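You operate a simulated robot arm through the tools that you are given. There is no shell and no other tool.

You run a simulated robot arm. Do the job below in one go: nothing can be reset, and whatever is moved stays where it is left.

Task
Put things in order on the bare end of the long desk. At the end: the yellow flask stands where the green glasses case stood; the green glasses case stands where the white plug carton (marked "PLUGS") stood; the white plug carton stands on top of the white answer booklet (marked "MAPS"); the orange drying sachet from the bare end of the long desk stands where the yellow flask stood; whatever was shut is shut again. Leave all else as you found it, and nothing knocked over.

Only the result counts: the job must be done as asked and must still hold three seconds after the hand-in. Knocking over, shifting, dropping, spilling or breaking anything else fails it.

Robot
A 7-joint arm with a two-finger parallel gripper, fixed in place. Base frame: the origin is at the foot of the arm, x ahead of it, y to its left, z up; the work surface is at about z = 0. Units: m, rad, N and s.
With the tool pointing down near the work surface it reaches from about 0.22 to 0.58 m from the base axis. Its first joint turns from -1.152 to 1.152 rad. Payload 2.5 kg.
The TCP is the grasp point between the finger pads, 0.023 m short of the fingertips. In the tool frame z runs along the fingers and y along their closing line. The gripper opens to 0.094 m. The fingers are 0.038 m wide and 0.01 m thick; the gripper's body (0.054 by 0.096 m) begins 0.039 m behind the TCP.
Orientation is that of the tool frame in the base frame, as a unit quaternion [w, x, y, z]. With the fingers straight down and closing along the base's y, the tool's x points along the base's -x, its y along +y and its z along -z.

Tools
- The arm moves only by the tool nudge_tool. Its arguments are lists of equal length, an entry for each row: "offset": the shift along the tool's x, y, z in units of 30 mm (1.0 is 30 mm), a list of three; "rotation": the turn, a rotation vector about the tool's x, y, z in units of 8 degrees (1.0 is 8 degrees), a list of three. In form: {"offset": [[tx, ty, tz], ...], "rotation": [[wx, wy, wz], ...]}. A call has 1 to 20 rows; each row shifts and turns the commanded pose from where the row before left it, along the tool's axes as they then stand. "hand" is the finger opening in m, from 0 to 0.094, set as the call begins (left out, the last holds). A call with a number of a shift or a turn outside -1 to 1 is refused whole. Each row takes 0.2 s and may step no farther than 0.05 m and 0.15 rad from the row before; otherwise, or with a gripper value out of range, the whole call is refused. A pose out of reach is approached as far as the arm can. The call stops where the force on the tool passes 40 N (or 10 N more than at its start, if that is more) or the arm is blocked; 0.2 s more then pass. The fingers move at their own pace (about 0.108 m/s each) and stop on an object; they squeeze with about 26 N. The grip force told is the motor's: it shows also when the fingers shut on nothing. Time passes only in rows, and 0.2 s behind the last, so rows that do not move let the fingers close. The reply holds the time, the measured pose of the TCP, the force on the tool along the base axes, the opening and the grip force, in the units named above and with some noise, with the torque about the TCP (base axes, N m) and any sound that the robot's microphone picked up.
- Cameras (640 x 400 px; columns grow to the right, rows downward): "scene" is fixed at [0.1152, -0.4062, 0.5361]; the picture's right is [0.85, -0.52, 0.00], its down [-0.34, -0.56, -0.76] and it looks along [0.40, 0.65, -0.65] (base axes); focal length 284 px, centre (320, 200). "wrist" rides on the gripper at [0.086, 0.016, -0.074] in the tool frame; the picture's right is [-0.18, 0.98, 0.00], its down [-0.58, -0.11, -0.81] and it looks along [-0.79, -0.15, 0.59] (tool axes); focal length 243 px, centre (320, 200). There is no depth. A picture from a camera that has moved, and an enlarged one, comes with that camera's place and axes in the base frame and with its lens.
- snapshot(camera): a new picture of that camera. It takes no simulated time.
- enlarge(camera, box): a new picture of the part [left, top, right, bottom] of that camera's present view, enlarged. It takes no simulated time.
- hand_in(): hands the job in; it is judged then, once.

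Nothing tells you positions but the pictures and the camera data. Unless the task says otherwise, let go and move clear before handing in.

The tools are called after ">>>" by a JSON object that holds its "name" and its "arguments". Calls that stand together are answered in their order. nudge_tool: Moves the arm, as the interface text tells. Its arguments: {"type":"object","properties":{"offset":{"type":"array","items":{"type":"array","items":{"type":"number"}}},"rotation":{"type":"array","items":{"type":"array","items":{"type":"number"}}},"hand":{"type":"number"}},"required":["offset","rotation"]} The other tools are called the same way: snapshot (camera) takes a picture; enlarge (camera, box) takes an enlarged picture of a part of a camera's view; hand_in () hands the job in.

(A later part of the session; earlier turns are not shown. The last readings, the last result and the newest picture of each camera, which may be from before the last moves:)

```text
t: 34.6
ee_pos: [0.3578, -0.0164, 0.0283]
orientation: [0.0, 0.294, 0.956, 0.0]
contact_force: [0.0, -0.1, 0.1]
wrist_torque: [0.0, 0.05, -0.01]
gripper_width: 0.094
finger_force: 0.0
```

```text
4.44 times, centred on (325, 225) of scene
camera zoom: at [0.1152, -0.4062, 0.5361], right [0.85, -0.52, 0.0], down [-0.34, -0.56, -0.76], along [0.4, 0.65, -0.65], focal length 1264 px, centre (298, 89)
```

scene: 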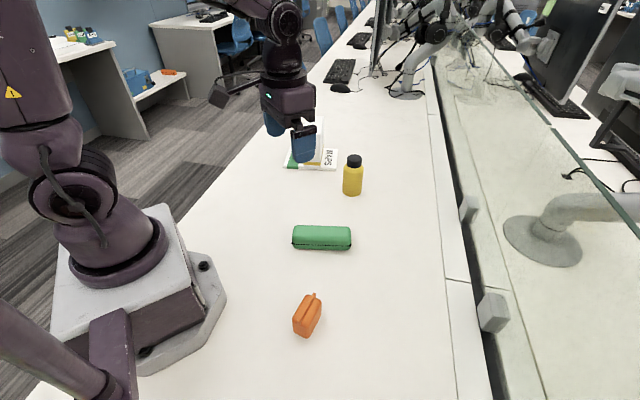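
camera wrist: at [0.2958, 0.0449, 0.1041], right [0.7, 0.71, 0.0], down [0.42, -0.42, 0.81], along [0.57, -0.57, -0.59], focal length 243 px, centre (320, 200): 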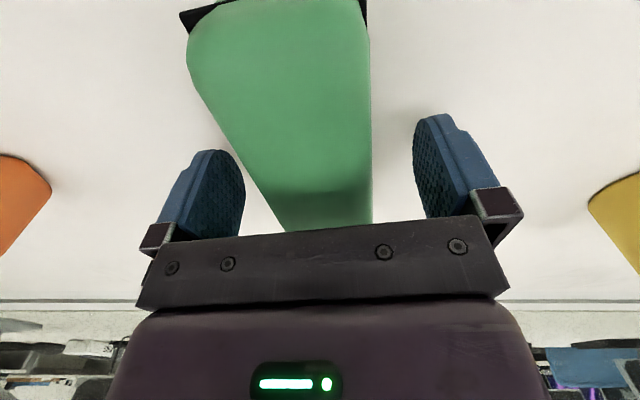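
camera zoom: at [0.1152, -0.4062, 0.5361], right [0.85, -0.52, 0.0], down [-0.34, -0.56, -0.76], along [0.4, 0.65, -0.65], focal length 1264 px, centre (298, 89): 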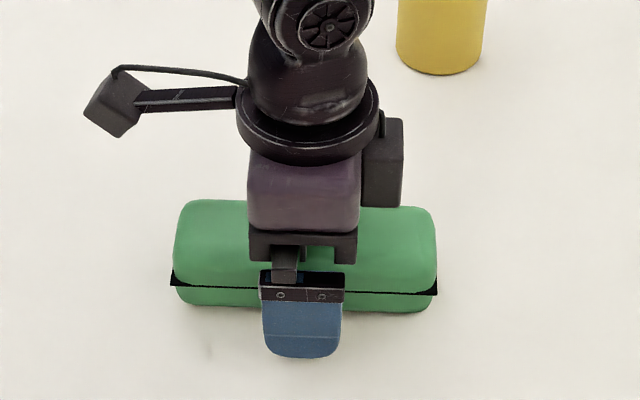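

The fingers straddle the middle of the case. I'll close on it.

>>> {"name": "nudge_tool", "arguments": {"offset": [[0, 0, 0], [0, 0, 0], [0, 0, 0], [0, 0, 0]], "rotation": [[0, 0, 0], [0, 0, 0], [0, 0, 0], [0, 0, 0]], "hand": 0.03}}

>>> {"name": "enlarge", "arguments": {"camera": "scene", "box": [270, 180, 380, 270]}}

>>> {"name": "snapshot", "arguments": {"camera": "wrist"}}

```text
t: 35.6
ee_pos: [0.3576, -0.0173, 0.0292]
orientation: [0.0, 0.293, 0.956, 0.001]
contact_force: [0.9, -0.6, -0.5]
wrist_torque: [0.0, -0.04, -0.02]
gripper_width: 0.0499
finger_force: 25.9
```

```text
4.44 times, centred on (325, 225) of scene
camera zoom: at [0.1152, -0.4062, 0.5361], right [0.85, -0.52, 0.0], down [-0.34, -0.56, -0.76], along [0.4, 0.65, -0.65], focal length 1264 px, centre (298, 89)
```

zoom: 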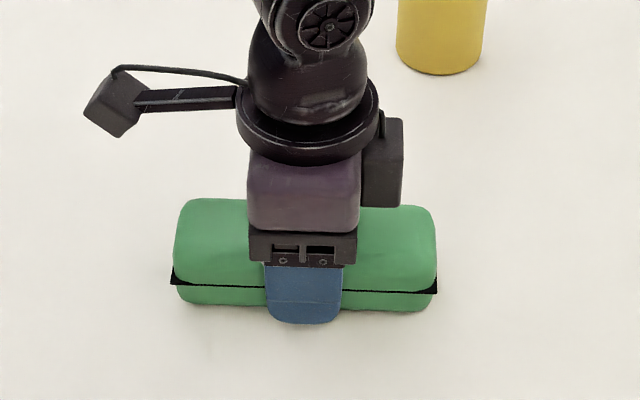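

```text
taken
camera wrist: at [0.2957, 0.0449, 0.1043], right [0.7, 0.71, 0.0], down [0.42, -0.42, 0.81], along [0.57, -0.57, -0.59], focal length 243 px, centre (320, 200)
```

wrist: 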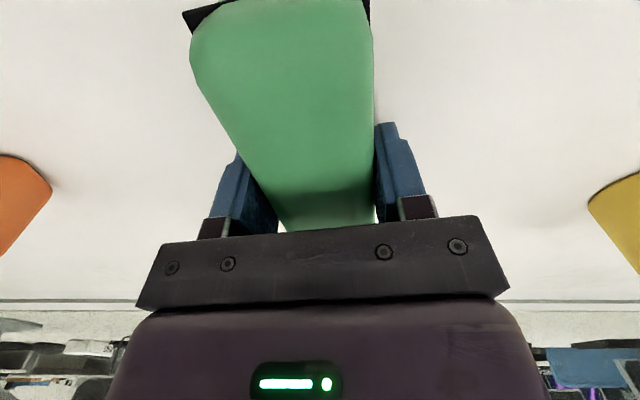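

The case is gripped at 0.050 m and barely moved, so its original centre is (0.358, -0.0175). I'll lift slowly and check that it stays shut.

>>> {"name": "nudge_tool", "arguments": {"offset": [[0, 0, -0.3], [0, 0, -0.6], [0, 0, -0.9], [0, 0, -0.9], [0, 0, -0.6], [0, 0, 0], [0, 0, 0]], "rotation": [[0, 0, 0], [0, 0, 0], [0, 0, 0], [0, 0, 0], [0, 0, 0], [0, 0, 0], [0, 0, 0]]}}

>>> {"name": "enlarge", "arguments": {"camera": "scene", "box": [260, 140, 400, 270]}}

>>> {"name": "snapshot", "arguments": {"camera": "wrist"}}

```text
t: 37.2
ee_pos: [0.3566, -0.0186, 0.1277]
orientation: [0.0, 0.293, 0.956, 0.0]
contact_force: [0.2, 0.6, -2.0]
wrist_torque: [0.02, -0.01, 0.01]
gripper_width: 0.0499
finger_force: 26.4
```

```text
3.08 times, centred on (330, 205) of scene
camera zoom: at [0.1152, -0.4062, 0.5361], right [0.85, -0.52, 0.0], down [-0.34, -0.56, -0.76], along [0.4, 0.65, -0.65], focal length 875 px, centre (289, 185)
```

zoom: 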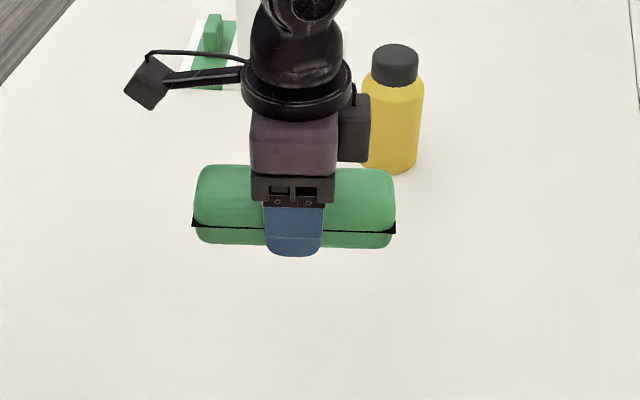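

```text
taken
camera wrist: at [0.295, 0.0441, 0.2029], right [0.7, 0.71, 0.0], down [0.42, -0.42, 0.81], along [0.57, -0.57, -0.59], focal length 243 px, centre (320, 200)
```

wrist: 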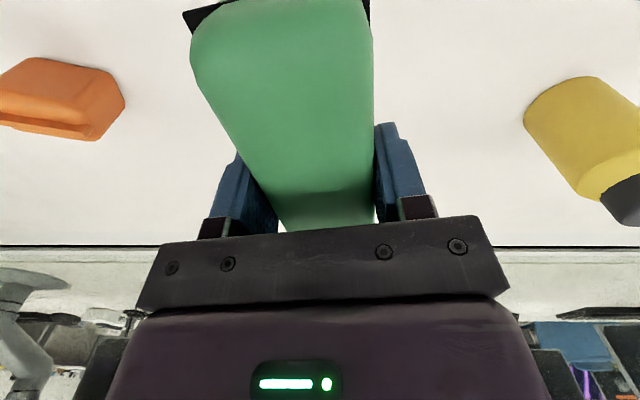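

The case is held firmly and still shut. I'll turn it to the carton's old direction of 37.7° and carry it over the old carton spot at this height.

>>> {"name": "nudge_tool", "arguments": {"offset": [[0, 0, 0], [0, 0, 0], [0, 0, 0], [0, 0, 0], [0, 0, 0], [0, 0, 0], [0, 0, 0], [0, 0, 0], [0, 0, 0], [-0.434, 0.861, 0], [-0.434, 0.861, 0], [-0.434, 0.861, 0], [-0.434, 0.861, 0], [-0.434, 0.861, 0], [-0.434, 0.861, 0], [-0.434, 0.861, 0], [-0.434, 0.861, 0], [-0.434, 0.861, 0], [-0.434, 0.861, 0], [0, 0, 0]], "rotation": [[0, 0, -0.997], [0, 0, -0.997], [0, 0, -0.997], [0, 0, -0.997], [0, 0, -0.997], [0, 0, -0.997], [0, 0, -0.997], [0, 0, -0.997], [0, 0, -0.997], [0, 0, 0], [0, 0, 0], [0, 0, 0], [0, 0, 0], [0, 0, 0], [0, 0, 0], [0, 0, 0], [0, 0, 0], [0, 0, 0], [0, 0, 0], [0, 0, 0]]}}

>>> {"name": "snapshot", "arguments": {"camera": "scene"}}

>>> {"name": "snapshot", "arguments": {"camera": "wrist"}}

```text
t: 41.4
ee_pos: [0.3028, 0.2658, 0.1272]
orientation: [0.0, -0.323, 0.947, 0.0]
contact_force: [-0.2, -0.7, -1.0]
wrist_torque: [0.0, 0.01, -0.01]
gripper_width: 0.0498
finger_force: 25.7
```

```text
taken
```

scene: 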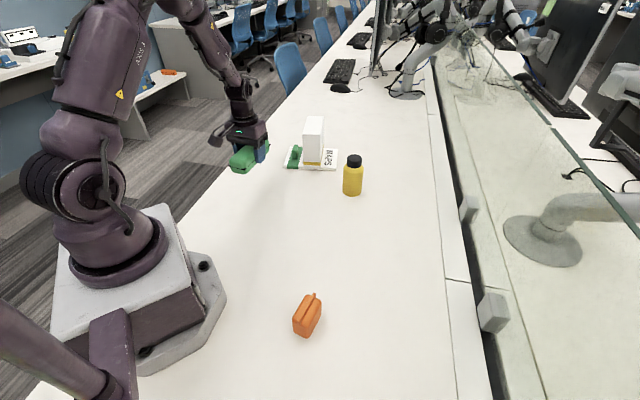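

```text
taken
camera wrist: at [0.2244, 0.2258, 0.203], right [-0.46, 0.89, 0.0], down [0.53, 0.27, 0.81], along [0.72, 0.37, -0.59], focal length 243 px, centre (320, 200)
```

wrist: 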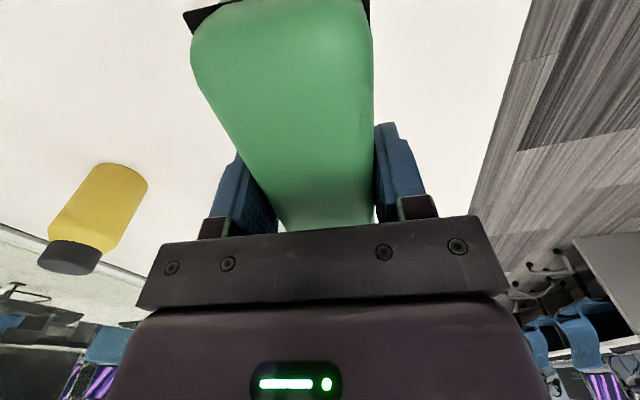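

The case is over the carton's old spot. I'll lower it to just above the desk.

>>> {"name": "nudge_tool", "arguments": {"offset": [[0, 0, 0.9], [0, 0, 0.9], [0, 0, 0.8], [0, 0, 0.5], [0, 0, 0], [0, 0, 0]], "rotation": [[0, 0, 0], [0, 0, 0], [0, 0, 0], [0, 0, 0], [0, 0, 0], [0, 0, 0]]}}

>>> {"name": "enlarge", "arguments": {"camera": "scene", "box": [200, 120, 312, 220]}}

```text
t: 42.8
ee_pos: [0.3028, 0.266, 0.0346]
orientation: [0.0, -0.323, 0.946, 0.0]
contact_force: [-0.3, -0.5, -1.5]
wrist_torque: [-0.02, 0.02, 0.0]
gripper_width: 0.0496
finger_force: 26.8
```

```text
4.00 times, centred on (256, 170) of scene
camera zoom: at [0.1152, -0.4062, 0.5361], right [0.85, -0.52, 0.0], down [-0.34, -0.56, -0.76], along [0.4, 0.65, -0.65], focal length 1138 px, centre (576, 320)
```

zoom: 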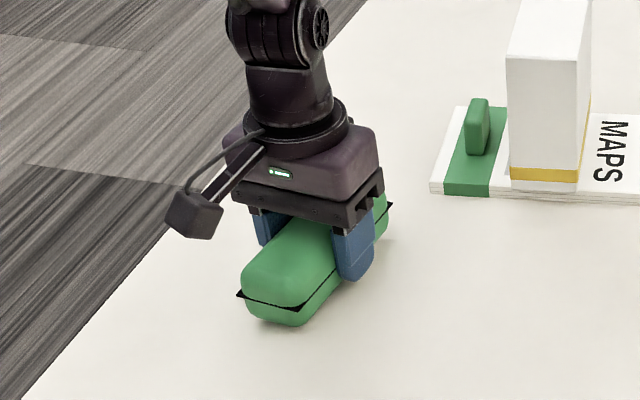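

About 5 mm remain. I'll lower in small steps while watching the force.

>>> {"name": "nudge_tool", "arguments": {"offset": [[0, 0, 0.04], [0, 0, 0.04], [0, 0, 0.04], [0, 0, 0], [0, 0, 0]], "rotation": [[0, 0, 0], [0, 0, 0], [0, 0, 0], [0, 0, 0], [0, 0, 0]]}}

```text
t: 44.0
ee_pos: [0.3037, 0.2662, 0.0298]
orientation: [0.0, -0.323, 0.946, 0.0]
contact_force: [-0.5, -0.4, -1.4]
wrist_torque: [0.0, 0.0, -0.01]
gripper_width: 0.0494
finger_force: 25.7
```

>>> {"name": "nudge_tool", "arguments": {"offset": [[0, 0, 0.03], [0, 0, 0], [0, 0, 0]], "rotation": [[0, 0, 0], [0, 0, 0], [0, 0, 0]]}}

```text
t: 44.8
ee_pos: [0.3032, 0.2666, 0.0309]
orientation: [0.0, -0.323, 0.946, 0.0]
contact_force: [0.7, -0.5, -1.2]
wrist_torque: [0.03, -0.01, 0.02]
gripper_width: 0.0502
finger_force: 25.9
```

There's no contact yet, so I'll keep going in 1 mm steps.

>>> {"name": "nudge_tool", "arguments": {"offset": [[0, 0, 0.035], [0, 0, 0], [0, 0, 0]], "rotation": [[0, 0, 0], [0, 0, 0], [0, 0, 0]]}}

```text
t: 45.6
ee_pos: [0.3033, 0.2647, 0.0295]
orientation: [0.0, -0.323, 0.946, 0.001]
contact_force: [0.0, 0.2, -1.1]
wrist_torque: [-0.01, -0.02, -0.01]
gripper_width: 0.0496
finger_force: 25.9
```

>>> {"name": "nudge_tool", "arguments": {"offset": [[0, 0, 0.035], [0, 0, 0], [0, 0, 0]], "rotation": [[0, 0, 0], [0, 0, 0], [0, 0, 0]]}}

```text
t: 46.4
ee_pos: [0.3047, 0.2655, 0.0274]
orientation: [0.001, -0.323, 0.946, 0.0]
contact_force: [-5.7, -4.5, 21.2]
wrist_torque: [-0.06, 0.07, 0.0]
gripper_width: 0.0499
finger_force: 26.7
```

It's firmly on the desk now. I'll ease up by half a millimetre and release.

>>> {"name": "nudge_tool", "arguments": {"offset": [[0, 0, -0.022], [0, 0, 0]], "rotation": [[0, 0, 0], [0, 0, 0]]}}

>>> {"name": "enlarge", "arguments": {"camera": "scene", "box": [200, 120, 312, 220]}}

```text
t: 47.0
ee_pos: [0.3028, 0.2655, 0.0295]
orientation: [0.0, -0.324, 0.946, 0.0]
contact_force: [-0.5, 1.8, 6.8]
wrist_torque: [-0.17, 0.2, -0.06]
gripper_width: 0.0494
finger_force: 26.3
```

```text
4.00 times, centred on (256, 170) of scene
camera zoom: at [0.1152, -0.4062, 0.5361], right [0.85, -0.52, 0.0], down [-0.34, -0.56, -0.76], along [0.4, 0.65, -0.65], focal length 1138 px, centre (576, 320)
```

zoom: 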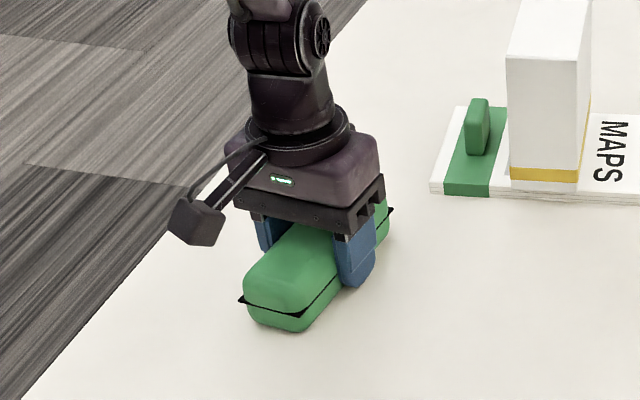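

>>> {"name": "nudge_tool", "arguments": {"offset": [[0, 0, 0], [0, 0, 0], [0, 0, 0], [0, 0, -0.3], [0, 0, -0.9], [0, 0, -0.9], [0, 0, -0.9], [0, 0, -0.9], [0, 0, -0.9], [0, 0, -0.9], [0, 0, -0.9], [0, 0, 0]], "rotation": [[0, 0, 0], [0, 0, 0], [0, 0, 0], [0, 0, 0], [0, 0, 0], [0, 0, 0], [0, 0, 0], [0, 0, 0], [0, 0, 0], [0, 0, 0], [0, 0, 0], [0, 0, 0]], "hand": 0.09}}

>>> {"name": "enlarge", "arguments": {"camera": "scene", "box": [200, 120, 312, 220]}}

>>> {"name": "snapshot", "arguments": {"camera": "wrist"}}

```text
t: 49.6
ee_pos: [0.3026, 0.2667, 0.2285]
orientation: [0.001, -0.322, 0.947, 0.0]
contact_force: [0.2, 0.2, 0.0]
wrist_torque: [0.02, 0.02, 0.01]
gripper_width: 0.09
finger_force: 0.0
```

```text
4.00 times, centred on (256, 170) of scene
camera zoom: at [0.1152, -0.4062, 0.5361], right [0.85, -0.52, 0.0], down [-0.34, -0.56, -0.76], along [0.4, 0.65, -0.65], focal length 1138 px, centre (576, 320)
```

zoom: 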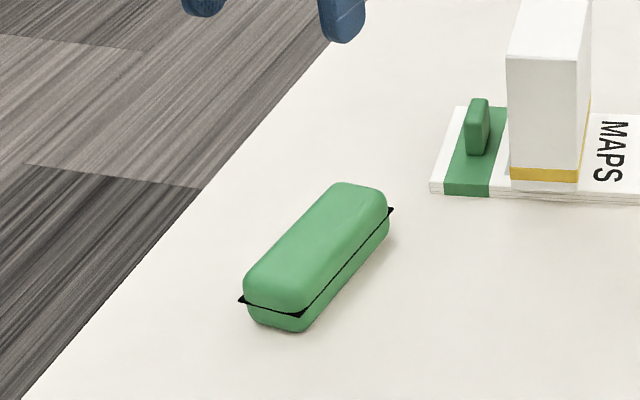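

```text
taken
camera wrist: at [0.2243, 0.2266, 0.3031], right [-0.46, 0.89, 0.0], down [0.53, 0.27, 0.81], along [0.72, 0.37, -0.59], focal length 243 px, centre (320, 200)
```

wrist: 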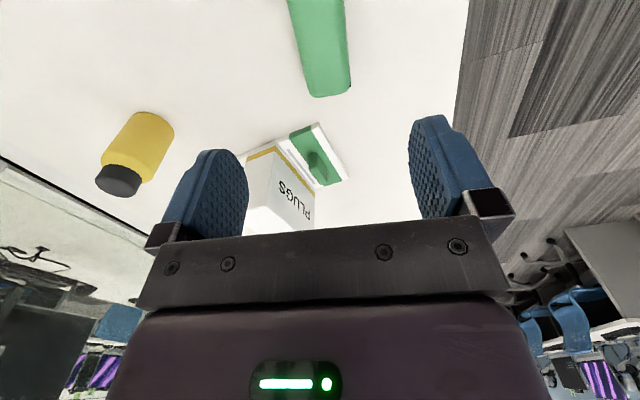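

The green case now stands shut at the carton's old spot, and the carton shows "PLUGS" on its far face. Next I'll look at the flask with the wrist camera.

>>> {"name": "nudge_tool", "arguments": {"offset": [[0.1275, -0.831, -0.09], [0.1275, -0.831, -0.09], [0.1275, -0.831, -0.09], [0.1275, -0.831, -0.09], [0.1275, -0.831, -0.09], [0.1275, -0.831, -0.09], [0.1275, -0.831, -0.09], [0.1275, -0.831, -0.09], [0, 0, 0], [0, 0, 0], [0, 0, 0], [0, 0, 0], [0, 0, 0]], "rotation": [[0, 0, 0], [0, 0, 0], [0, 0, 0], [0, 0, 0], [0, 0, 0], [0, 0, 0], [0, 0, 0], [0, 0, 0], [0, 0, 0.8625], [0, 0, 0.8625], [0, 0, 0.8625], [0, 0, 0.8625], [0, 0, 0]], "hand": 0.094}}

>>> {"name": "snapshot", "arguments": {"camera": "wrist"}}

>>> {"name": "enlarge", "arguments": {"camera": "scene", "box": [320, 140, 392, 210]}}

```text
t: 52.4
ee_pos: [0.4002, 0.0907, 0.2498]
orientation: [0.0, -0.087, 0.996, 0.001]
contact_force: [-0.3, 0.0, -0.1]
wrist_torque: [0.0, 0.03, -0.01]
gripper_width: 0.0938
finger_force: 0.0
```

```text
taken
camera wrist: at [0.3129, 0.0911, 0.324], right [0.01, 1.0, 0.0], down [0.59, -0.01, 0.81], along [0.81, -0.01, -0.59], focal length 243 px, centre (320, 200)
```

wrist: 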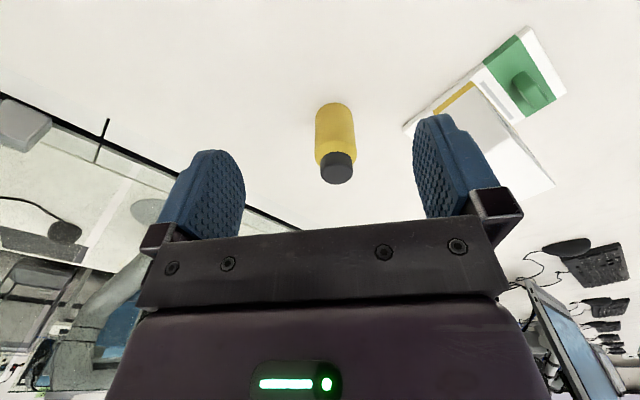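

```text
5.71 times, centred on (356, 175) of scene
camera zoom: at [0.1152, -0.4062, 0.5361], right [0.85, -0.52, 0.0], down [-0.34, -0.56, -0.76], along [0.4, 0.65, -0.65], focal length 1625 px, centre (114, 343)
```

zoom: 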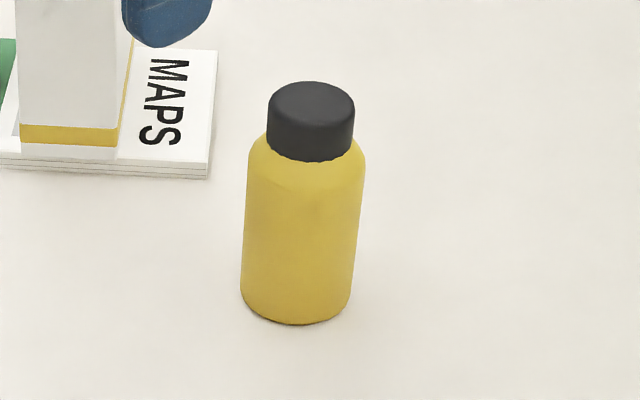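

The flask's axis is at about (0.544, 0.111). It is about 0.115 m tall and 0.058 m across. I'll move above it first.

>>> {"name": "nudge_tool", "arguments": {"offset": [[-0.806, -0.028, 0.167], [-0.806, -0.028, 0.167], [-0.806, -0.028, 0.167], [-0.806, -0.028, 0.167], [-0.806, -0.028, 0.167], [-0.806, -0.028, 0.167], [0, 0, 0], [0, 0, 0]], "rotation": [[0, 0, 0], [0, 0, 0], [0, 0, 0], [0, 0, 0], [0, 0, 0], [0, 0, 0], [0, 0, 0], [0, 0, 0]]}}

>>> {"name": "snapshot", "arguments": {"camera": "wrist"}}

>>> {"name": "enlarge", "arguments": {"camera": "scene", "box": [300, 90, 412, 210]}}

```text
t: 54.2
ee_pos: [0.544, 0.1097, 0.219]
orientation: [0.0, -0.088, 0.996, 0.0]
contact_force: [-0.4, 0.0, 0.6]
wrist_torque: [-0.02, 0.0, 0.01]
gripper_width: 0.094
finger_force: 0.0
```

```text
taken
camera wrist: at [0.4568, 0.1115, 0.2941], right [0.01, 1.0, 0.0], down [0.59, 0.0, 0.81], along [0.81, -0.01, -0.59], focal length 243 px, centre (320, 200)
```

wrist: 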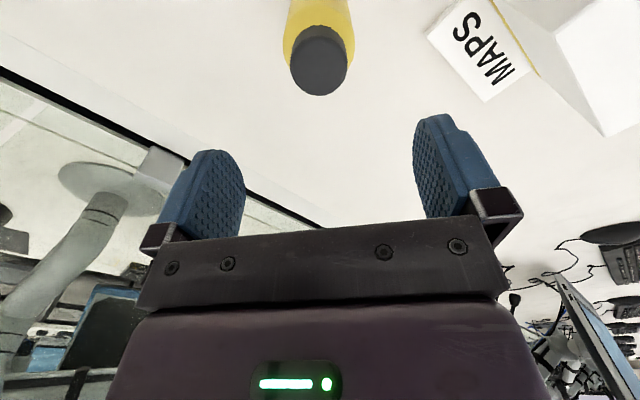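

```text
3.33 times, centred on (356, 150) of scene
camera zoom: at [0.1152, -0.4062, 0.5361], right [0.85, -0.52, 0.0], down [-0.34, -0.56, -0.76], along [0.4, 0.65, -0.65], focal length 948 px, centre (200, 367)
```

zoom: 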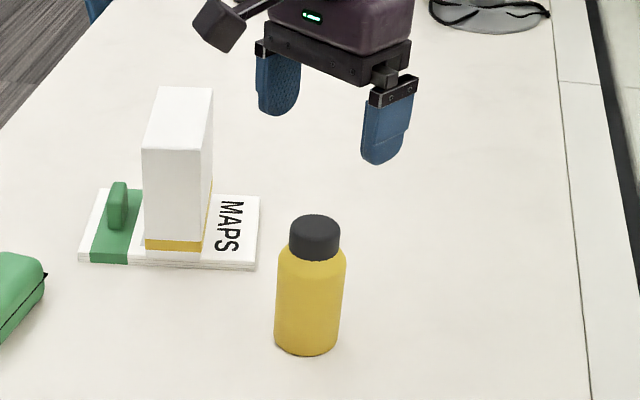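

The flask is centred under the gripper. I'll descend so the palm stops just above the cap.

>>> {"name": "nudge_tool", "arguments": {"offset": [[0, 0, 0.9], [0, 0, 0.9], [0, 0, 0.9], [0, 0, 0.9], [0, 0, 0.6], [0, 0, 0.367], [0, 0, 0], [0, 0, 0]], "rotation": [[0, 0, 0], [0, 0, 0], [0, 0, 0], [0, 0, 0], [0, 0, 0], [0, 0, 0], [0, 0, 0], [0, 0, 0]]}}

>>> {"name": "snapshot", "arguments": {"camera": "wrist"}}

>>> {"name": "enlarge", "arguments": {"camera": "scene", "box": [310, 120, 400, 210]}}

```text
t: 56.0
ee_pos: [0.545, 0.1109, 0.0828]
orientation: [0.0, -0.088, 0.996, 0.0]
contact_force: [0.4, -1.1, -0.2]
wrist_torque: [0.03, -0.03, 0.04]
gripper_width: 0.0943
finger_force: 0.0
```

```text
taken
camera wrist: at [0.4571, 0.112, 0.1561], right [0.01, 1.0, 0.0], down [0.59, -0.01, 0.81], along [0.81, -0.01, -0.59], focal length 243 px, centre (320, 200)
```

wrist: 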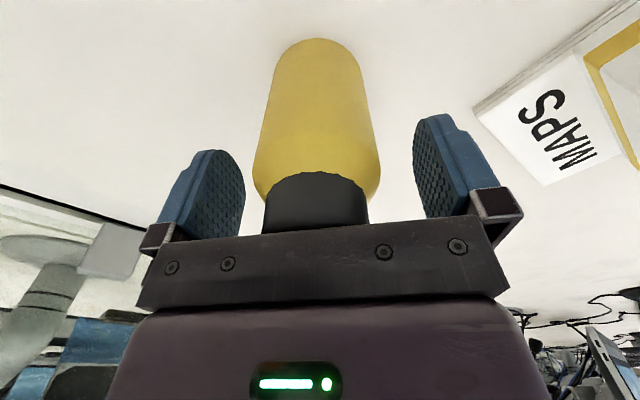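

```text
4.44 times, centred on (355, 165) of scene
camera zoom: at [0.1152, -0.4062, 0.5361], right [0.85, -0.52, 0.0], down [-0.34, -0.56, -0.76], along [0.4, 0.65, -0.65], focal length 1264 px, centre (164, 356)
```

zoom: 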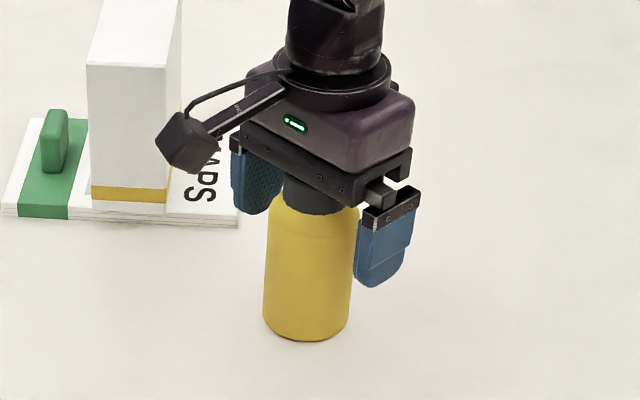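

The fingers flank the upper body of the flask and the palm clears the cap. I'll close on it.

>>> {"name": "nudge_tool", "arguments": {"offset": [[0, 0, 0], [0, 0, 0], [0, 0, 0], [0, 0, 0]], "rotation": [[0, 0, 0], [0, 0, 0], [0, 0, 0], [0, 0, 0]], "hand": 0.035}}

>>> {"name": "enlarge", "arguments": {"camera": "scene", "box": [310, 120, 400, 210]}}

>>> {"name": "snapshot", "arguments": {"camera": "wrist"}}

```text
t: 57.0
ee_pos: [0.5447, 0.1108, 0.0812]
orientation: [0.0, -0.089, 0.996, 0.0]
contact_force: [0.5, -1.3, 0.2]
wrist_torque: [-0.01, 0.01, 0.0]
gripper_width: 0.0576
finger_force: 24.9
```

```text
4.44 times, centred on (355, 165) of scene
camera zoom: at [0.1152, -0.4062, 0.5361], right [0.85, -0.52, 0.0], down [-0.34, -0.56, -0.76], along [0.4, 0.65, -0.65], focal length 1264 px, centre (164, 356)
```

zoom: 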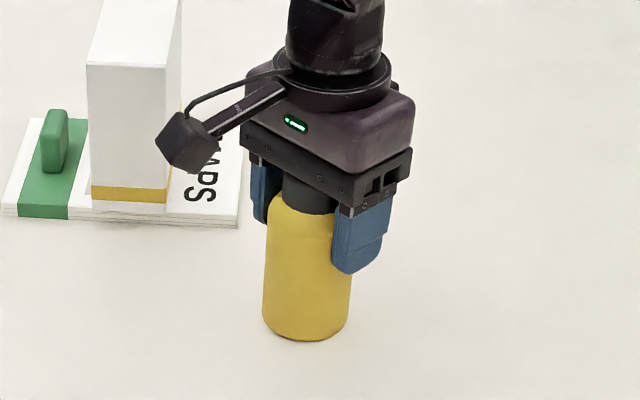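

```text
taken
camera wrist: at [0.4571, 0.1119, 0.1562], right [0.01, 1.0, 0.0], down [0.59, 0.0, 0.81], along [0.81, -0.01, -0.59], focal length 243 px, centre (320, 200)
```

wrist: 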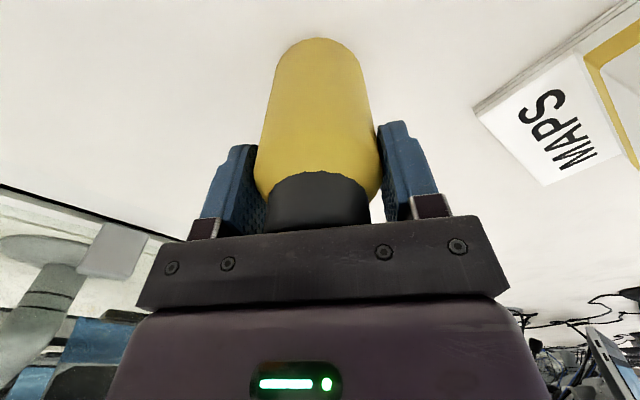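

The flask is gripped at 0.058 m without moving, so its original spot is about (0.5445, 0.1105). I'll lift it gently.

>>> {"name": "nudge_tool", "arguments": {"offset": [[0, 0, -0.2], [0, 0, -0.4], [0, 0, -0.7], [0, 0, -0.8], [0, 0, -0.5], [0, 0, 0], [0, 0, 0]], "rotation": [[0, 0, 0], [0, 0, 0], [0, 0, 0], [0, 0, 0], [0, 0, 0], [0, 0, 0], [0, 0, 0]]}}

>>> {"name": "enlarge", "arguments": {"camera": "scene", "box": [290, 90, 410, 210]}}

>>> {"name": "snapshot", "arguments": {"camera": "wrist"}}

```text
t: 58.6
ee_pos: [0.545, 0.111, 0.1596]
orientation: [0.0, -0.088, 0.996, 0.0]
contact_force: [-0.3, 0.2, -4.0]
wrist_torque: [0.04, -0.02, 0.01]
gripper_width: 0.0576
finger_force: 25.6
```

```text
3.33 times, centred on (350, 150) of scene
camera zoom: at [0.1152, -0.4062, 0.5361], right [0.85, -0.52, 0.0], down [-0.34, -0.56, -0.76], along [0.4, 0.65, -0.65], focal length 948 px, centre (220, 367)
```

zoom: 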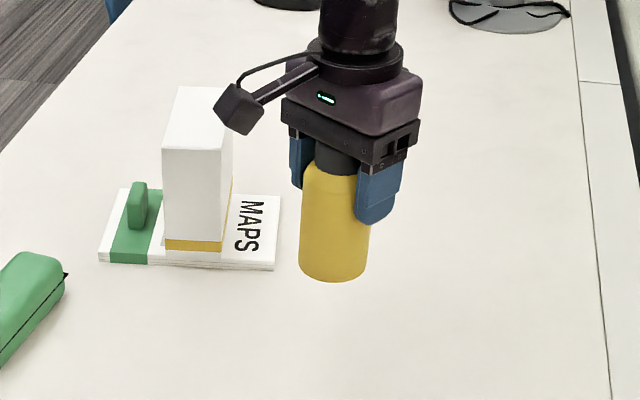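

```text
taken
camera wrist: at [0.4571, 0.1114, 0.2347], right [0.01, 1.0, 0.0], down [0.59, -0.01, 0.81], along [0.81, -0.01, -0.59], focal length 243 px, centre (320, 200)
```

wrist: 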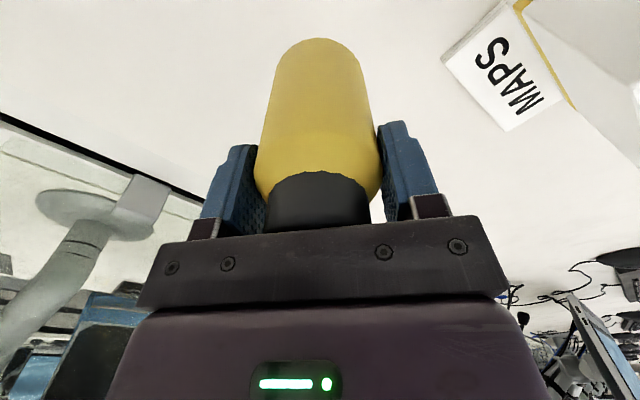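

The flask is upright and secure, at about 4 N. I'll carry it to the case's old spot at (0.358, -0.0175).

>>> {"name": "nudge_tool", "arguments": {"offset": [[0.383, -0.174, 0], [0.765, -0.347, 0], [0.765, -0.347, 0], [0.765, -0.347, 0], [0.765, -0.347, 0], [0.765, -0.347, 0], [0.765, -0.347, 0], [0.765, -0.347, 0], [0.765, -0.347, 0], [0.383, -0.174, 0], [0, 0, 0], [0, 0, 0]], "rotation": [[0, 0, 0], [0, 0, 0], [0, 0, 0], [0, 0, 0], [0, 0, 0], [0, 0, 0], [0, 0, 0], [0, 0, 0], [0, 0, 0], [0, 0, 0], [0, 0, 0], [0, 0, 0]]}}

>>> {"name": "snapshot", "arguments": {"camera": "scene"}}

```text
t: 61.2
ee_pos: [0.357, -0.0176, 0.1601]
orientation: [0.0, -0.088, 0.996, -0.001]
contact_force: [-0.4, -0.5, -5.0]
wrist_torque: [0.02, -0.04, 0.01]
gripper_width: 0.0573
finger_force: 26.2
```

```text
taken
```

scene: 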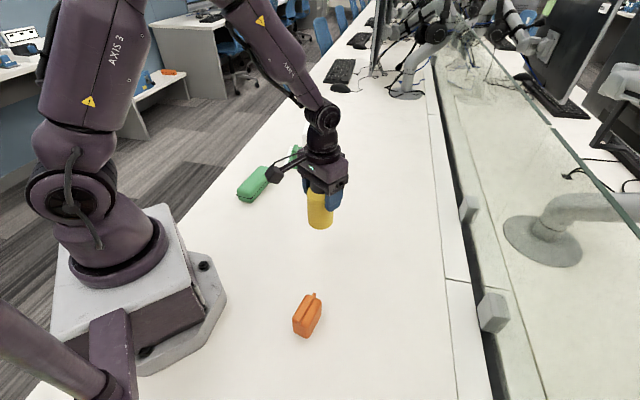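

The flask is over the target spot. I'll lower it to a few millimetres above the desk.

>>> {"name": "nudge_tool", "arguments": {"offset": [[0, 0, 0.5], [0, 0, 0.8], [0, 0, 0.7], [0, 0, 0.4], [0, 0, 0.067], [0, 0, 0], [0, 0, 0]], "rotation": [[0, 0, 0], [0, 0, 0], [0, 0, 0], [0, 0, 0], [0, 0, 0], [0, 0, 0], [0, 0, 0]]}}

>>> {"name": "nudge_tool", "arguments": {"offset": [[0, 0, 0.04], [0, 0, 0.04], [0, 0, 0], [0, 0, 0]], "rotation": [[0, 0, 0], [0, 0, 0], [0, 0, 0], [0, 0, 0]]}}

```text
t: 62.8
ee_pos: [0.3571, -0.0172, 0.0858]
orientation: [0.001, -0.088, 0.996, 0.0]
contact_force: [-0.4, -0.5, -4.8]
wrist_torque: [0.01, -0.05, -0.01]
gripper_width: 0.0573
finger_force: 26.2
```

```text
t: 63.8
ee_pos: [0.3584, -0.0175, 0.0827]
orientation: [-0.001, -0.088, 0.996, 0.0]
contact_force: [-0.4, -0.4, -4.4]
wrist_torque: [0.02, -0.01, 0.02]
gripper_width: 0.0576
finger_force: 26.2
```

It is still just clear of the desk, so I'll take smaller steps down.

>>> {"name": "nudge_tool", "arguments": {"offset": [[0, 0, 0.035], [0, 0, 0], [0, 0, 0]], "rotation": [[0, 0, 0], [0, 0, 0], [0, 0, 0]]}}

```text
t: 64.6
ee_pos: [0.3576, -0.0177, 0.0819]
orientation: [0.0, -0.088, 0.996, 0.0]
contact_force: [0.1, -1.1, -4.5]
wrist_torque: [0.02, -0.01, 0.01]
gripper_width: 0.0572
finger_force: 26.1
```

>>> {"name": "nudge_tool", "arguments": {"offset": [[0, 0, 0.03], [0, 0, 0], [0, 0, 0]], "rotation": [[0, 0, 0], [0, 0, 0], [0, 0, 0]]}}

```text
t: 65.4
ee_pos: [0.3578, -0.018, 0.081]
orientation: [0.0, -0.088, 0.996, 0.0]
contact_force: [1.0, 0.2, -4.5]
wrist_torque: [0.01, -0.04, -0.04]
gripper_width: 0.0574
finger_force: 25.7
```

>>> {"name": "nudge_tool", "arguments": {"offset": [[0, 0, 0.03], [0, 0, 0], [0, 0, 0]], "rotation": [[0, 0, 0], [0, 0, 0], [0, 0, 0]]}}

```text
t: 66.2
ee_pos: [0.3597, -0.018, 0.0807]
orientation: [0.0, -0.088, 0.996, 0.0]
contact_force: [-6.0, 0.6, 18.5]
wrist_torque: [-0.25, 0.3, -0.16]
gripper_width: 0.0576
finger_force: 25.7
```

The flask is on the desk. I'll ease off slightly, then open.

>>> {"name": "nudge_tool", "arguments": {"offset": [[0, 0, -0.02], [0, 0, 0]], "rotation": [[0, 0, 0], [0, 0, 0]]}}

```text
t: 66.8
ee_pos: [0.3584, -0.0172, 0.0815]
orientation: [0.001, -0.088, 0.996, 0.0]
contact_force: [-0.8, -0.7, 6.9]
wrist_torque: [0.2, 0.17, 0.01]
gripper_width: 0.0575
finger_force: 25.8
```

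>>> {"name": "nudge_tool", "arguments": {"offset": [[0, 0, -0.01], [0, 0, 0], [0, 0, 0]], "rotation": [[0, 0, 0], [0, 0, 0], [0, 0, 0]], "hand": 0.094}}

>>> {"name": "enlarge", "arguments": {"camera": "scene", "box": [270, 170, 380, 260]}}

>>> {"name": "snapshot", "arguments": {"camera": "wrist"}}

```text
t: 67.6
ee_pos: [0.3579, -0.018, 0.0814]
orientation: [0.0, -0.088, 0.996, -0.001]
contact_force: [0.1, -0.4, 0.5]
wrist_torque: [0.0, -0.01, 0.02]
gripper_width: 0.094
finger_force: 0.1
```

```text
4.44 times, centred on (325, 215) of scene
camera zoom: at [0.1152, -0.4062, 0.5361], right [0.85, -0.52, 0.0], down [-0.34, -0.56, -0.76], along [0.4, 0.65, -0.65], focal length 1264 px, centre (298, 133)
```

zoom: 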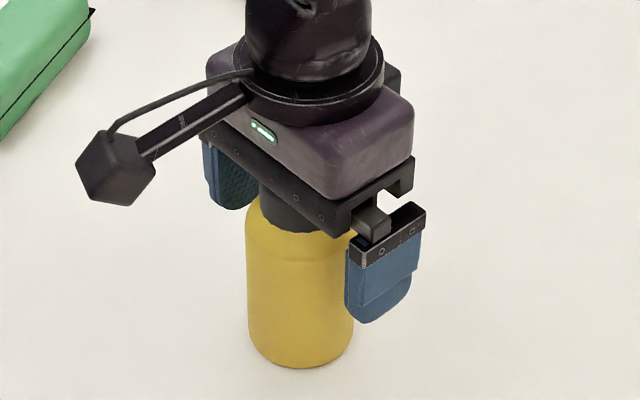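

```text
taken
camera wrist: at [0.2703, -0.0166, 0.1566], right [0.01, 1.0, 0.0], down [0.59, -0.01, 0.81], along [0.81, -0.01, -0.59], focal length 243 px, centre (320, 200)
```

wrist: 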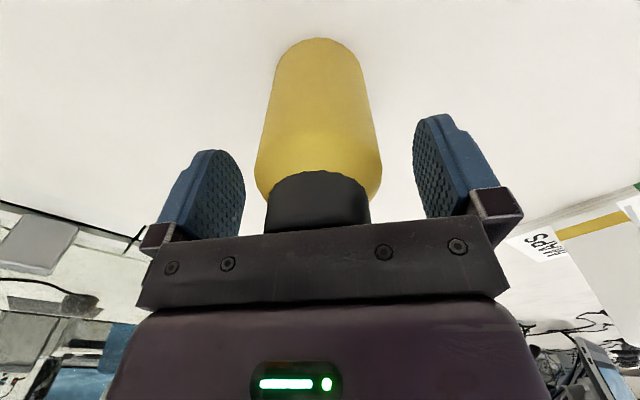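

The flask stands alone at the case's old spot. I'll rise straight up and go over to the orange sachet.

>>> {"name": "nudge_tool", "arguments": {"offset": [[0, 0, -0.5], [0, 0, -0.9], [0, 0, -0.9], [0, 0, -0.9], [0, 0, -0.9], [0, 0, -0.9], [0, 0, -0.9], [0.73, -0.623, 0], [0.73, -0.623, 0], [0.73, -0.623, 0], [0.73, -0.623, 0], [0.73, -0.623, 0], [0.73, -0.623, 0], [0.73, -0.623, 0], [0, 0, 0], [0, 0, 0], [0, 0, 0], [0, 0, 0]], "rotation": [[0, 0, 0], [0, 0, 0], [0, 0, 0], [0, 0, 0], [0, 0, 0], [0, 0, 0], [0, 0, 0], [0, 0, 0], [0, 0, 0], [0, 0, 0], [0, 0, 0], [0, 0, 0], [0, 0, 0], [0, 0, 0], [0, 0, -0.79], [0, 0, -0.79], [0, 0, -0.79], [0, 0, 0]]}}

>>> {"name": "snapshot", "arguments": {"camera": "wrist"}}

>>> {"name": "snapshot", "arguments": {"camera": "scene"}}

>>> {"name": "enlarge", "arguments": {"camera": "scene", "box": [270, 280, 350, 350]}}

```text
t: 71.4
ee_pos: [0.2308, -0.1739, 0.2595]
orientation: [0.001, -0.252, 0.968, 0.0]
contact_force: [-0.6, -0.8, -0.2]
wrist_torque: [-0.01, 0.05, -0.02]
gripper_width: 0.0941
finger_force: 0.1
```

```text
taken
camera wrist: at [0.1466, -0.2011, 0.3339], right [-0.32, 0.95, 0.0], down [0.56, 0.19, 0.81], along [0.76, 0.26, -0.59], focal length 243 px, centre (320, 200)
```

wrist: 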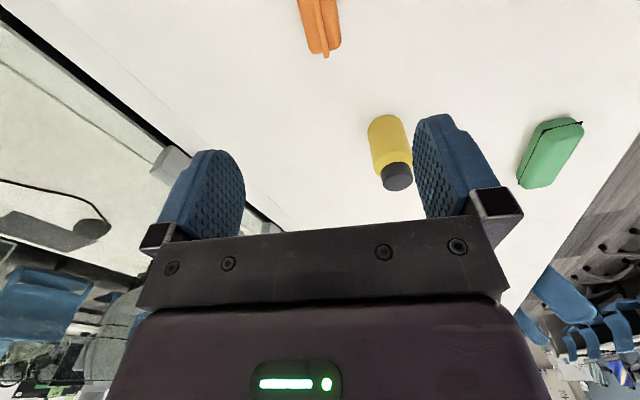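

```text
taken
```

scene: 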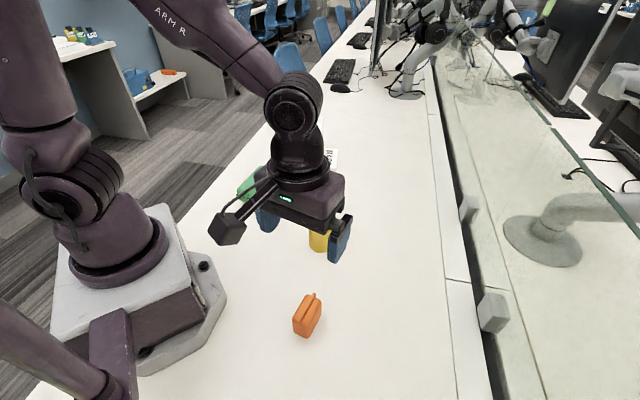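

```text
5.71 times, centred on (310, 315) of scene
camera zoom: at [0.1152, -0.4062, 0.5361], right [0.85, -0.52, 0.0], down [-0.34, -0.56, -0.76], along [0.4, 0.65, -0.65], focal length 1625 px, centre (377, -457)
```

zoom: 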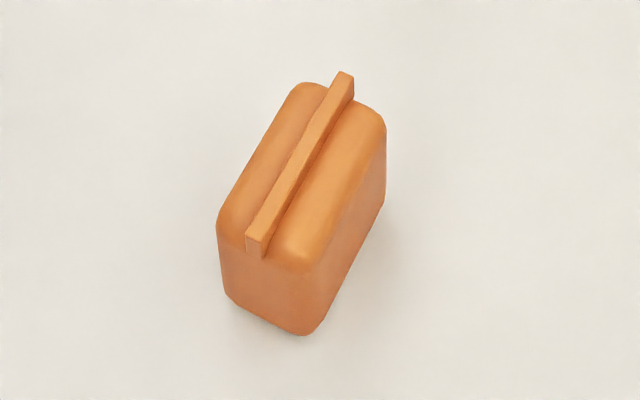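

The sachet lies below the gripper. I'll enlarge the wrist view to refine its direction and centre.

>>> {"name": "enlarge", "arguments": {"camera": "wrist", "box": [270, 0, 370, 70]}}

```text
5.71 times, centred on (320, 35) of wrist
camera zoom: at [0.1466, -0.2011, 0.3339], right [-0.32, 0.95, 0.0], down [0.56, 0.19, 0.81], along [0.76, 0.26, -0.59], focal length 1386 px, centre (320, 1143)
```

zoom: 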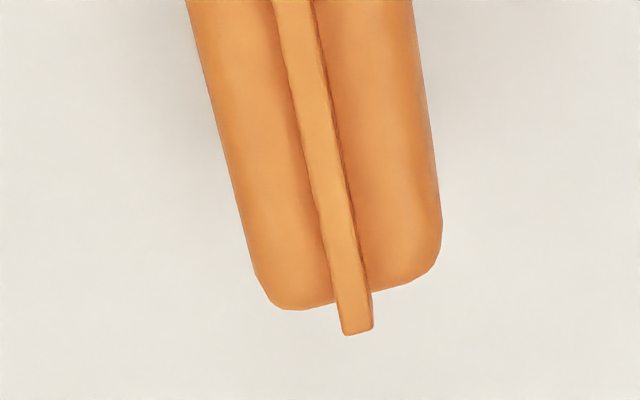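

The sachet's long axis is at about 31.5° with its centre near (0.232, -0.172). I'll fine-align and descend partway.

>>> {"name": "nudge_tool", "arguments": {"offset": [[-0.067, 0.03, 0], [0, 0, 0.9], [0, 0, 0.9], [0, 0, 0.9], [0, 0, 0.9], [0, 0, 0.9], [0, 0, 0.5], [0, 0, 0]], "rotation": [[0, 0, -0.29], [0, 0, 0], [0, 0, 0], [0, 0, 0], [0, 0, 0], [0, 0, 0], [0, 0, 0], [0, 0, 0]]}}

>>> {"name": "snapshot", "arguments": {"camera": "wrist"}}

>>> {"name": "enlarge", "arguments": {"camera": "scene", "box": [250, 250, 380, 360]}}

```text
t: 73.2
ee_pos: [0.2314, -0.1712, 0.1091]
orientation: [-0.001, -0.27, 0.963, -0.001]
contact_force: [-0.1, 0.7, -0.2]
wrist_torque: [-0.02, 0.01, 0.02]
gripper_width: 0.094
finger_force: 0.1
```

```text
taken
camera wrist: at [0.1496, -0.2023, 0.1835], right [-0.35, 0.94, 0.0], down [0.55, 0.21, 0.81], along [0.75, 0.29, -0.59], focal length 243 px, centre (320, 200)
```

wrist: 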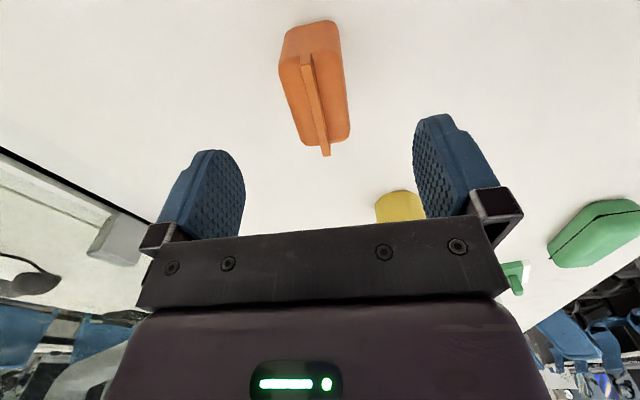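

```text
3.64 times, centred on (315, 305) of scene
camera zoom: at [0.1152, -0.4062, 0.5361], right [0.85, -0.52, 0.0], down [-0.34, -0.56, -0.76], along [0.4, 0.65, -0.65], focal length 1034 px, centre (338, -182)
```

zoom: 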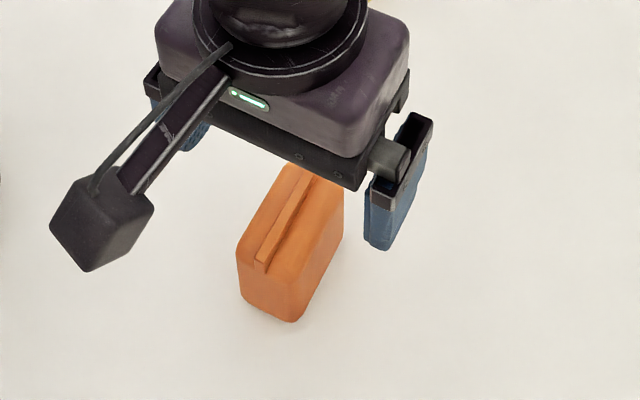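

The sachet is well centred between the fingers. I'll lower to a TCP height of about 0.03 and grasp it.

>>> {"name": "nudge_tool", "arguments": {"offset": [[0, 0, 0.9], [0, 0, 0.9], [0, 0, 0.6], [0, 0, 0.2], [0, 0, 0]], "rotation": [[0, 0, 0], [0, 0, 0], [0, 0, 0], [0, 0, 0], [0, 0, 0]]}}

>>> {"name": "nudge_tool", "arguments": {"offset": [[0, 0, 0], [0, 0, 0], [0, 0, 0], [0, 0, 0]], "rotation": [[0, 0, 0], [0, 0, 0], [0, 0, 0], [0, 0, 0]], "hand": 0.02}}

>>> {"name": "snapshot", "arguments": {"camera": "wrist"}}

>>> {"name": "enlarge", "arguments": {"camera": "scene", "box": [250, 250, 380, 360]}}

```text
t: 74.4
ee_pos: [0.232, -0.1721, 0.03]
orientation: [0.0, -0.271, 0.963, -0.001]
contact_force: [0.7, 0.5, 0.4]
wrist_torque: [0.04, 0.03, -0.01]
gripper_width: 0.094
finger_force: 0.1
```

```text
t: 75.4
ee_pos: [0.2317, -0.1707, 0.0327]
orientation: [0.0, -0.271, 0.963, 0.0]
contact_force: [0.2, -0.9, 0.1]
wrist_torque: [-0.01, 0.0, 0.0]
gripper_width: 0.0356
finger_force: 26.6
```

```text
taken
camera wrist: at [0.1496, -0.2024, 0.1059], right [-0.35, 0.93, 0.0], down [0.55, 0.21, 0.81], along [0.75, 0.29, -0.59], focal length 243 px, centre (320, 200)
```

wrist: 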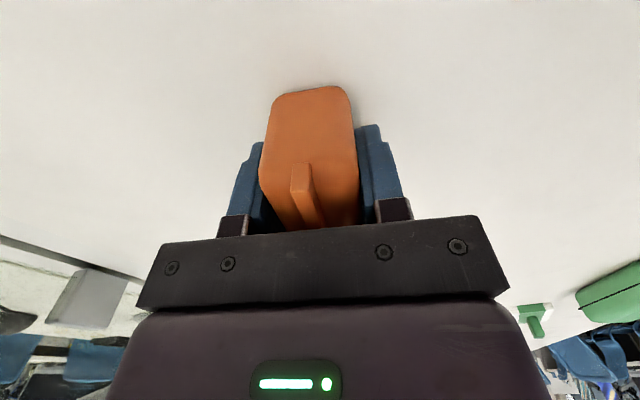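

```text
3.64 times, centred on (315, 305) of scene
camera zoom: at [0.1152, -0.4062, 0.5361], right [0.85, -0.52, 0.0], down [-0.34, -0.56, -0.76], along [0.4, 0.65, -0.65], focal length 1034 px, centre (338, -182)
```

zoom: 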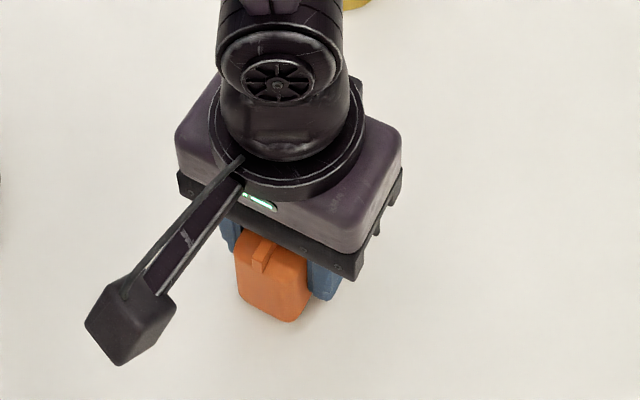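

The sachet is gripped at 0.036 m, centred on the TCP. I'll lift it.

>>> {"name": "nudge_tool", "arguments": {"offset": [[0, 0, -0.3], [0, 0, -0.7], [0, 0, -0.9], [0, 0, -0.9], [0, 0, -0.9], [0, 0, -0.9], [0, 0, -0.6], [0, 0, 0], [0, 0, 0]], "rotation": [[0, 0, 0], [0, 0, 0], [0, 0, 0], [0, 0, 0], [0, 0, 0], [0, 0, 0], [0, 0, 0], [0, 0, 0], [0, 0, 0]]}}

>>> {"name": "snapshot", "arguments": {"camera": "wrist"}}

>>> {"name": "snapshot", "arguments": {"camera": "scene"}}

```text
t: 77.4
ee_pos: [0.231, -0.1709, 0.1849]
orientation: [0.0, -0.271, 0.963, 0.0]
contact_force: [0.1, 0.1, -0.7]
wrist_torque: [-0.01, -0.01, -0.01]
gripper_width: 0.0357
finger_force: 26.4
```

```text
taken
camera wrist: at [0.1492, -0.2027, 0.2609], right [-0.35, 0.93, 0.0], down [0.55, 0.21, 0.81], along [0.75, 0.29, -0.59], focal length 243 px, centre (320, 200)
```

wrist: 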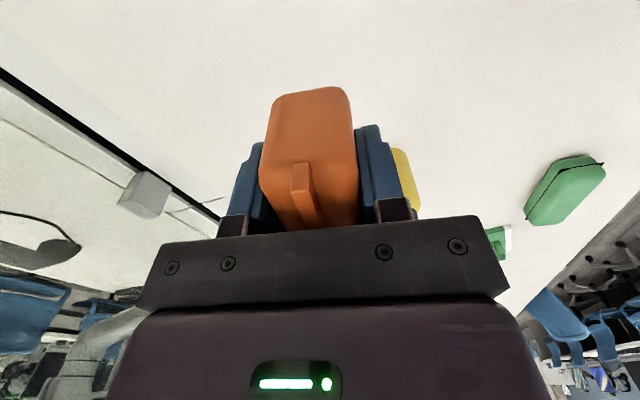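

```text
taken
```

scene: 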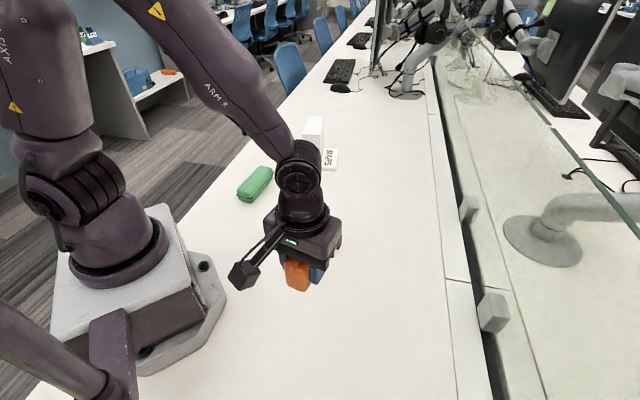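

The sachet is secure and light, and its bottom is about 0.15 m up. I'll carry it around the flask to the flask's old spot at (0.5445, 0.1105).

>>> {"name": "nudge_tool", "arguments": {"offset": [[-0.907, -0.072, 0], [-0.907, -0.072, 0], [-0.907, -0.072, 0], [-0.907, -0.072, 0], [-0.907, -0.072, 0], [-0.907, -0.072, 0], [-0.907, -0.072, 0], [-0.907, -0.072, 0], [-0.907, -0.072, 0], [-0.807, 0.459, 0], [-0.807, 0.459, 0], [-0.807, 0.459, 0], [-0.807, 0.459, 0], [-0.807, 0.459, 0], [-0.807, 0.459, 0], [-0.807, 0.459, 0], [0, 0, 0], [0, 0, 0]], "rotation": [[0, 0, 0], [0, 0, 0], [0, 0, 0], [0, 0, 0], [0, 0, 0], [0, 0, 0], [0, 0, 0], [0, 0, 0], [0, 0, 0], [0, 0, 0], [0, 0, 0], [0, 0, 0], [0, 0, 0], [0, 0, 0], [0, 0, 0], [0, 0, 0], [0, 0, 0], [0, 0, 0]]}}

>>> {"name": "snapshot", "arguments": {"camera": "scene"}}

>>> {"name": "snapshot", "arguments": {"camera": "wrist"}}

```text
t: 81.2
ee_pos: [0.5451, 0.111, 0.1864]
orientation: [0.0, -0.271, 0.963, 0.0]
contact_force: [-1.2, 0.0, -1.5]
wrist_torque: [0.0, 0.01, -0.02]
gripper_width: 0.0357
finger_force: 25.8
```

```text
taken
```

scene: 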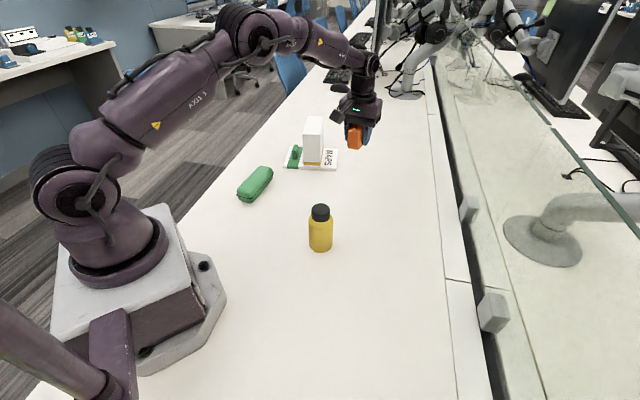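

```text
taken
camera wrist: at [0.4631, 0.0791, 0.2615], right [-0.35, 0.93, 0.0], down [0.55, 0.21, 0.81], along [0.75, 0.29, -0.59], focal length 243 px, centre (320, 200)
```

wrist: 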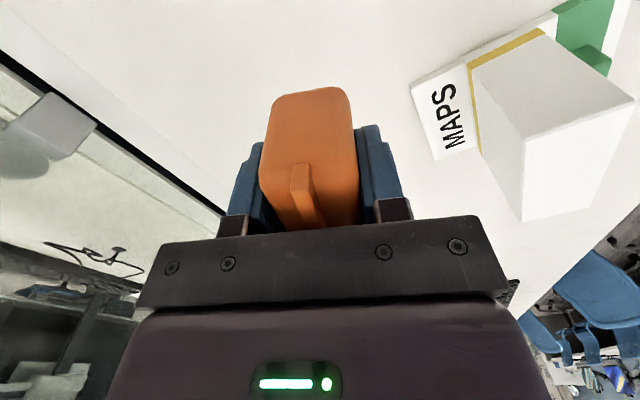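

The sachet is over the flask's old spot. I'll lower it to about 4 mm above the desk.

>>> {"name": "nudge_tool", "arguments": {"offset": [[0, 0, 0.7], [0, 0, 0.9], [0, 0, 0.9], [0, 0, 0.9], [0, 0, 0.8], [0, 0, 0.6], [0, 0, 0.267], [0, 0, 0], [0, 0, 0]], "rotation": [[0, 0, 0], [0, 0, 0], [0, 0, 0], [0, 0, 0], [0, 0, 0], [0, 0, 0], [0, 0, 0], [0, 0, 0], [0, 0, 0]]}}

>>> {"name": "enlarge", "arguments": {"camera": "scene", "box": [310, 130, 400, 210]}}

```text
t: 83.2
ee_pos: [0.5448, 0.1098, 0.0335]
orientation: [0.0, -0.271, 0.963, -0.001]
contact_force: [-0.2, -0.1, -0.6]
wrist_torque: [0.02, -0.03, 0.01]
gripper_width: 0.0354
finger_force: 26.2
```

```text
5.00 times, centred on (355, 170) of scene
camera zoom: at [0.1152, -0.4062, 0.5361], right [0.85, -0.52, 0.0], down [-0.34, -0.56, -0.76], along [0.4, 0.65, -0.65], focal length 1422 px, centre (145, 350)
```

zoom: 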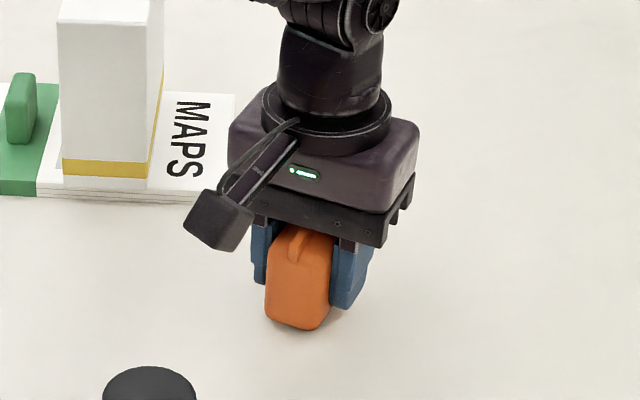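

Only a couple of millimetres remain, so I'll use small downward steps.

>>> {"name": "nudge_tool", "arguments": {"offset": [[0, 0, 0.035], [0, 0, 0.035], [0, 0, 0], [0, 0, 0]], "rotation": [[0, 0, 0], [0, 0, 0], [0, 0, 0], [0, 0, 0]]}}

```text
t: 84.2
ee_pos: [0.5447, 0.1093, 0.0316]
orientation: [0.0, -0.271, 0.963, 0.001]
contact_force: [1.1, 0.3, -0.5]
wrist_torque: [0.02, -0.02, 0.0]
gripper_width: 0.0357
finger_force: 26.4
```

>>> {"name": "nudge_tool", "arguments": {"offset": [[0, 0, 0.03], [0, 0, 0], [0, 0, 0]], "rotation": [[0, 0, 0], [0, 0, 0], [0, 0, 0]]}}

```text
t: 85.0
ee_pos: [0.5452, 0.1092, 0.0312]
orientation: [0.001, -0.271, 0.963, 0.0]
contact_force: [0.2, -0.5, -1.6]
wrist_torque: [-0.04, -0.04, -0.02]
gripper_width: 0.0358
finger_force: 26.4
```

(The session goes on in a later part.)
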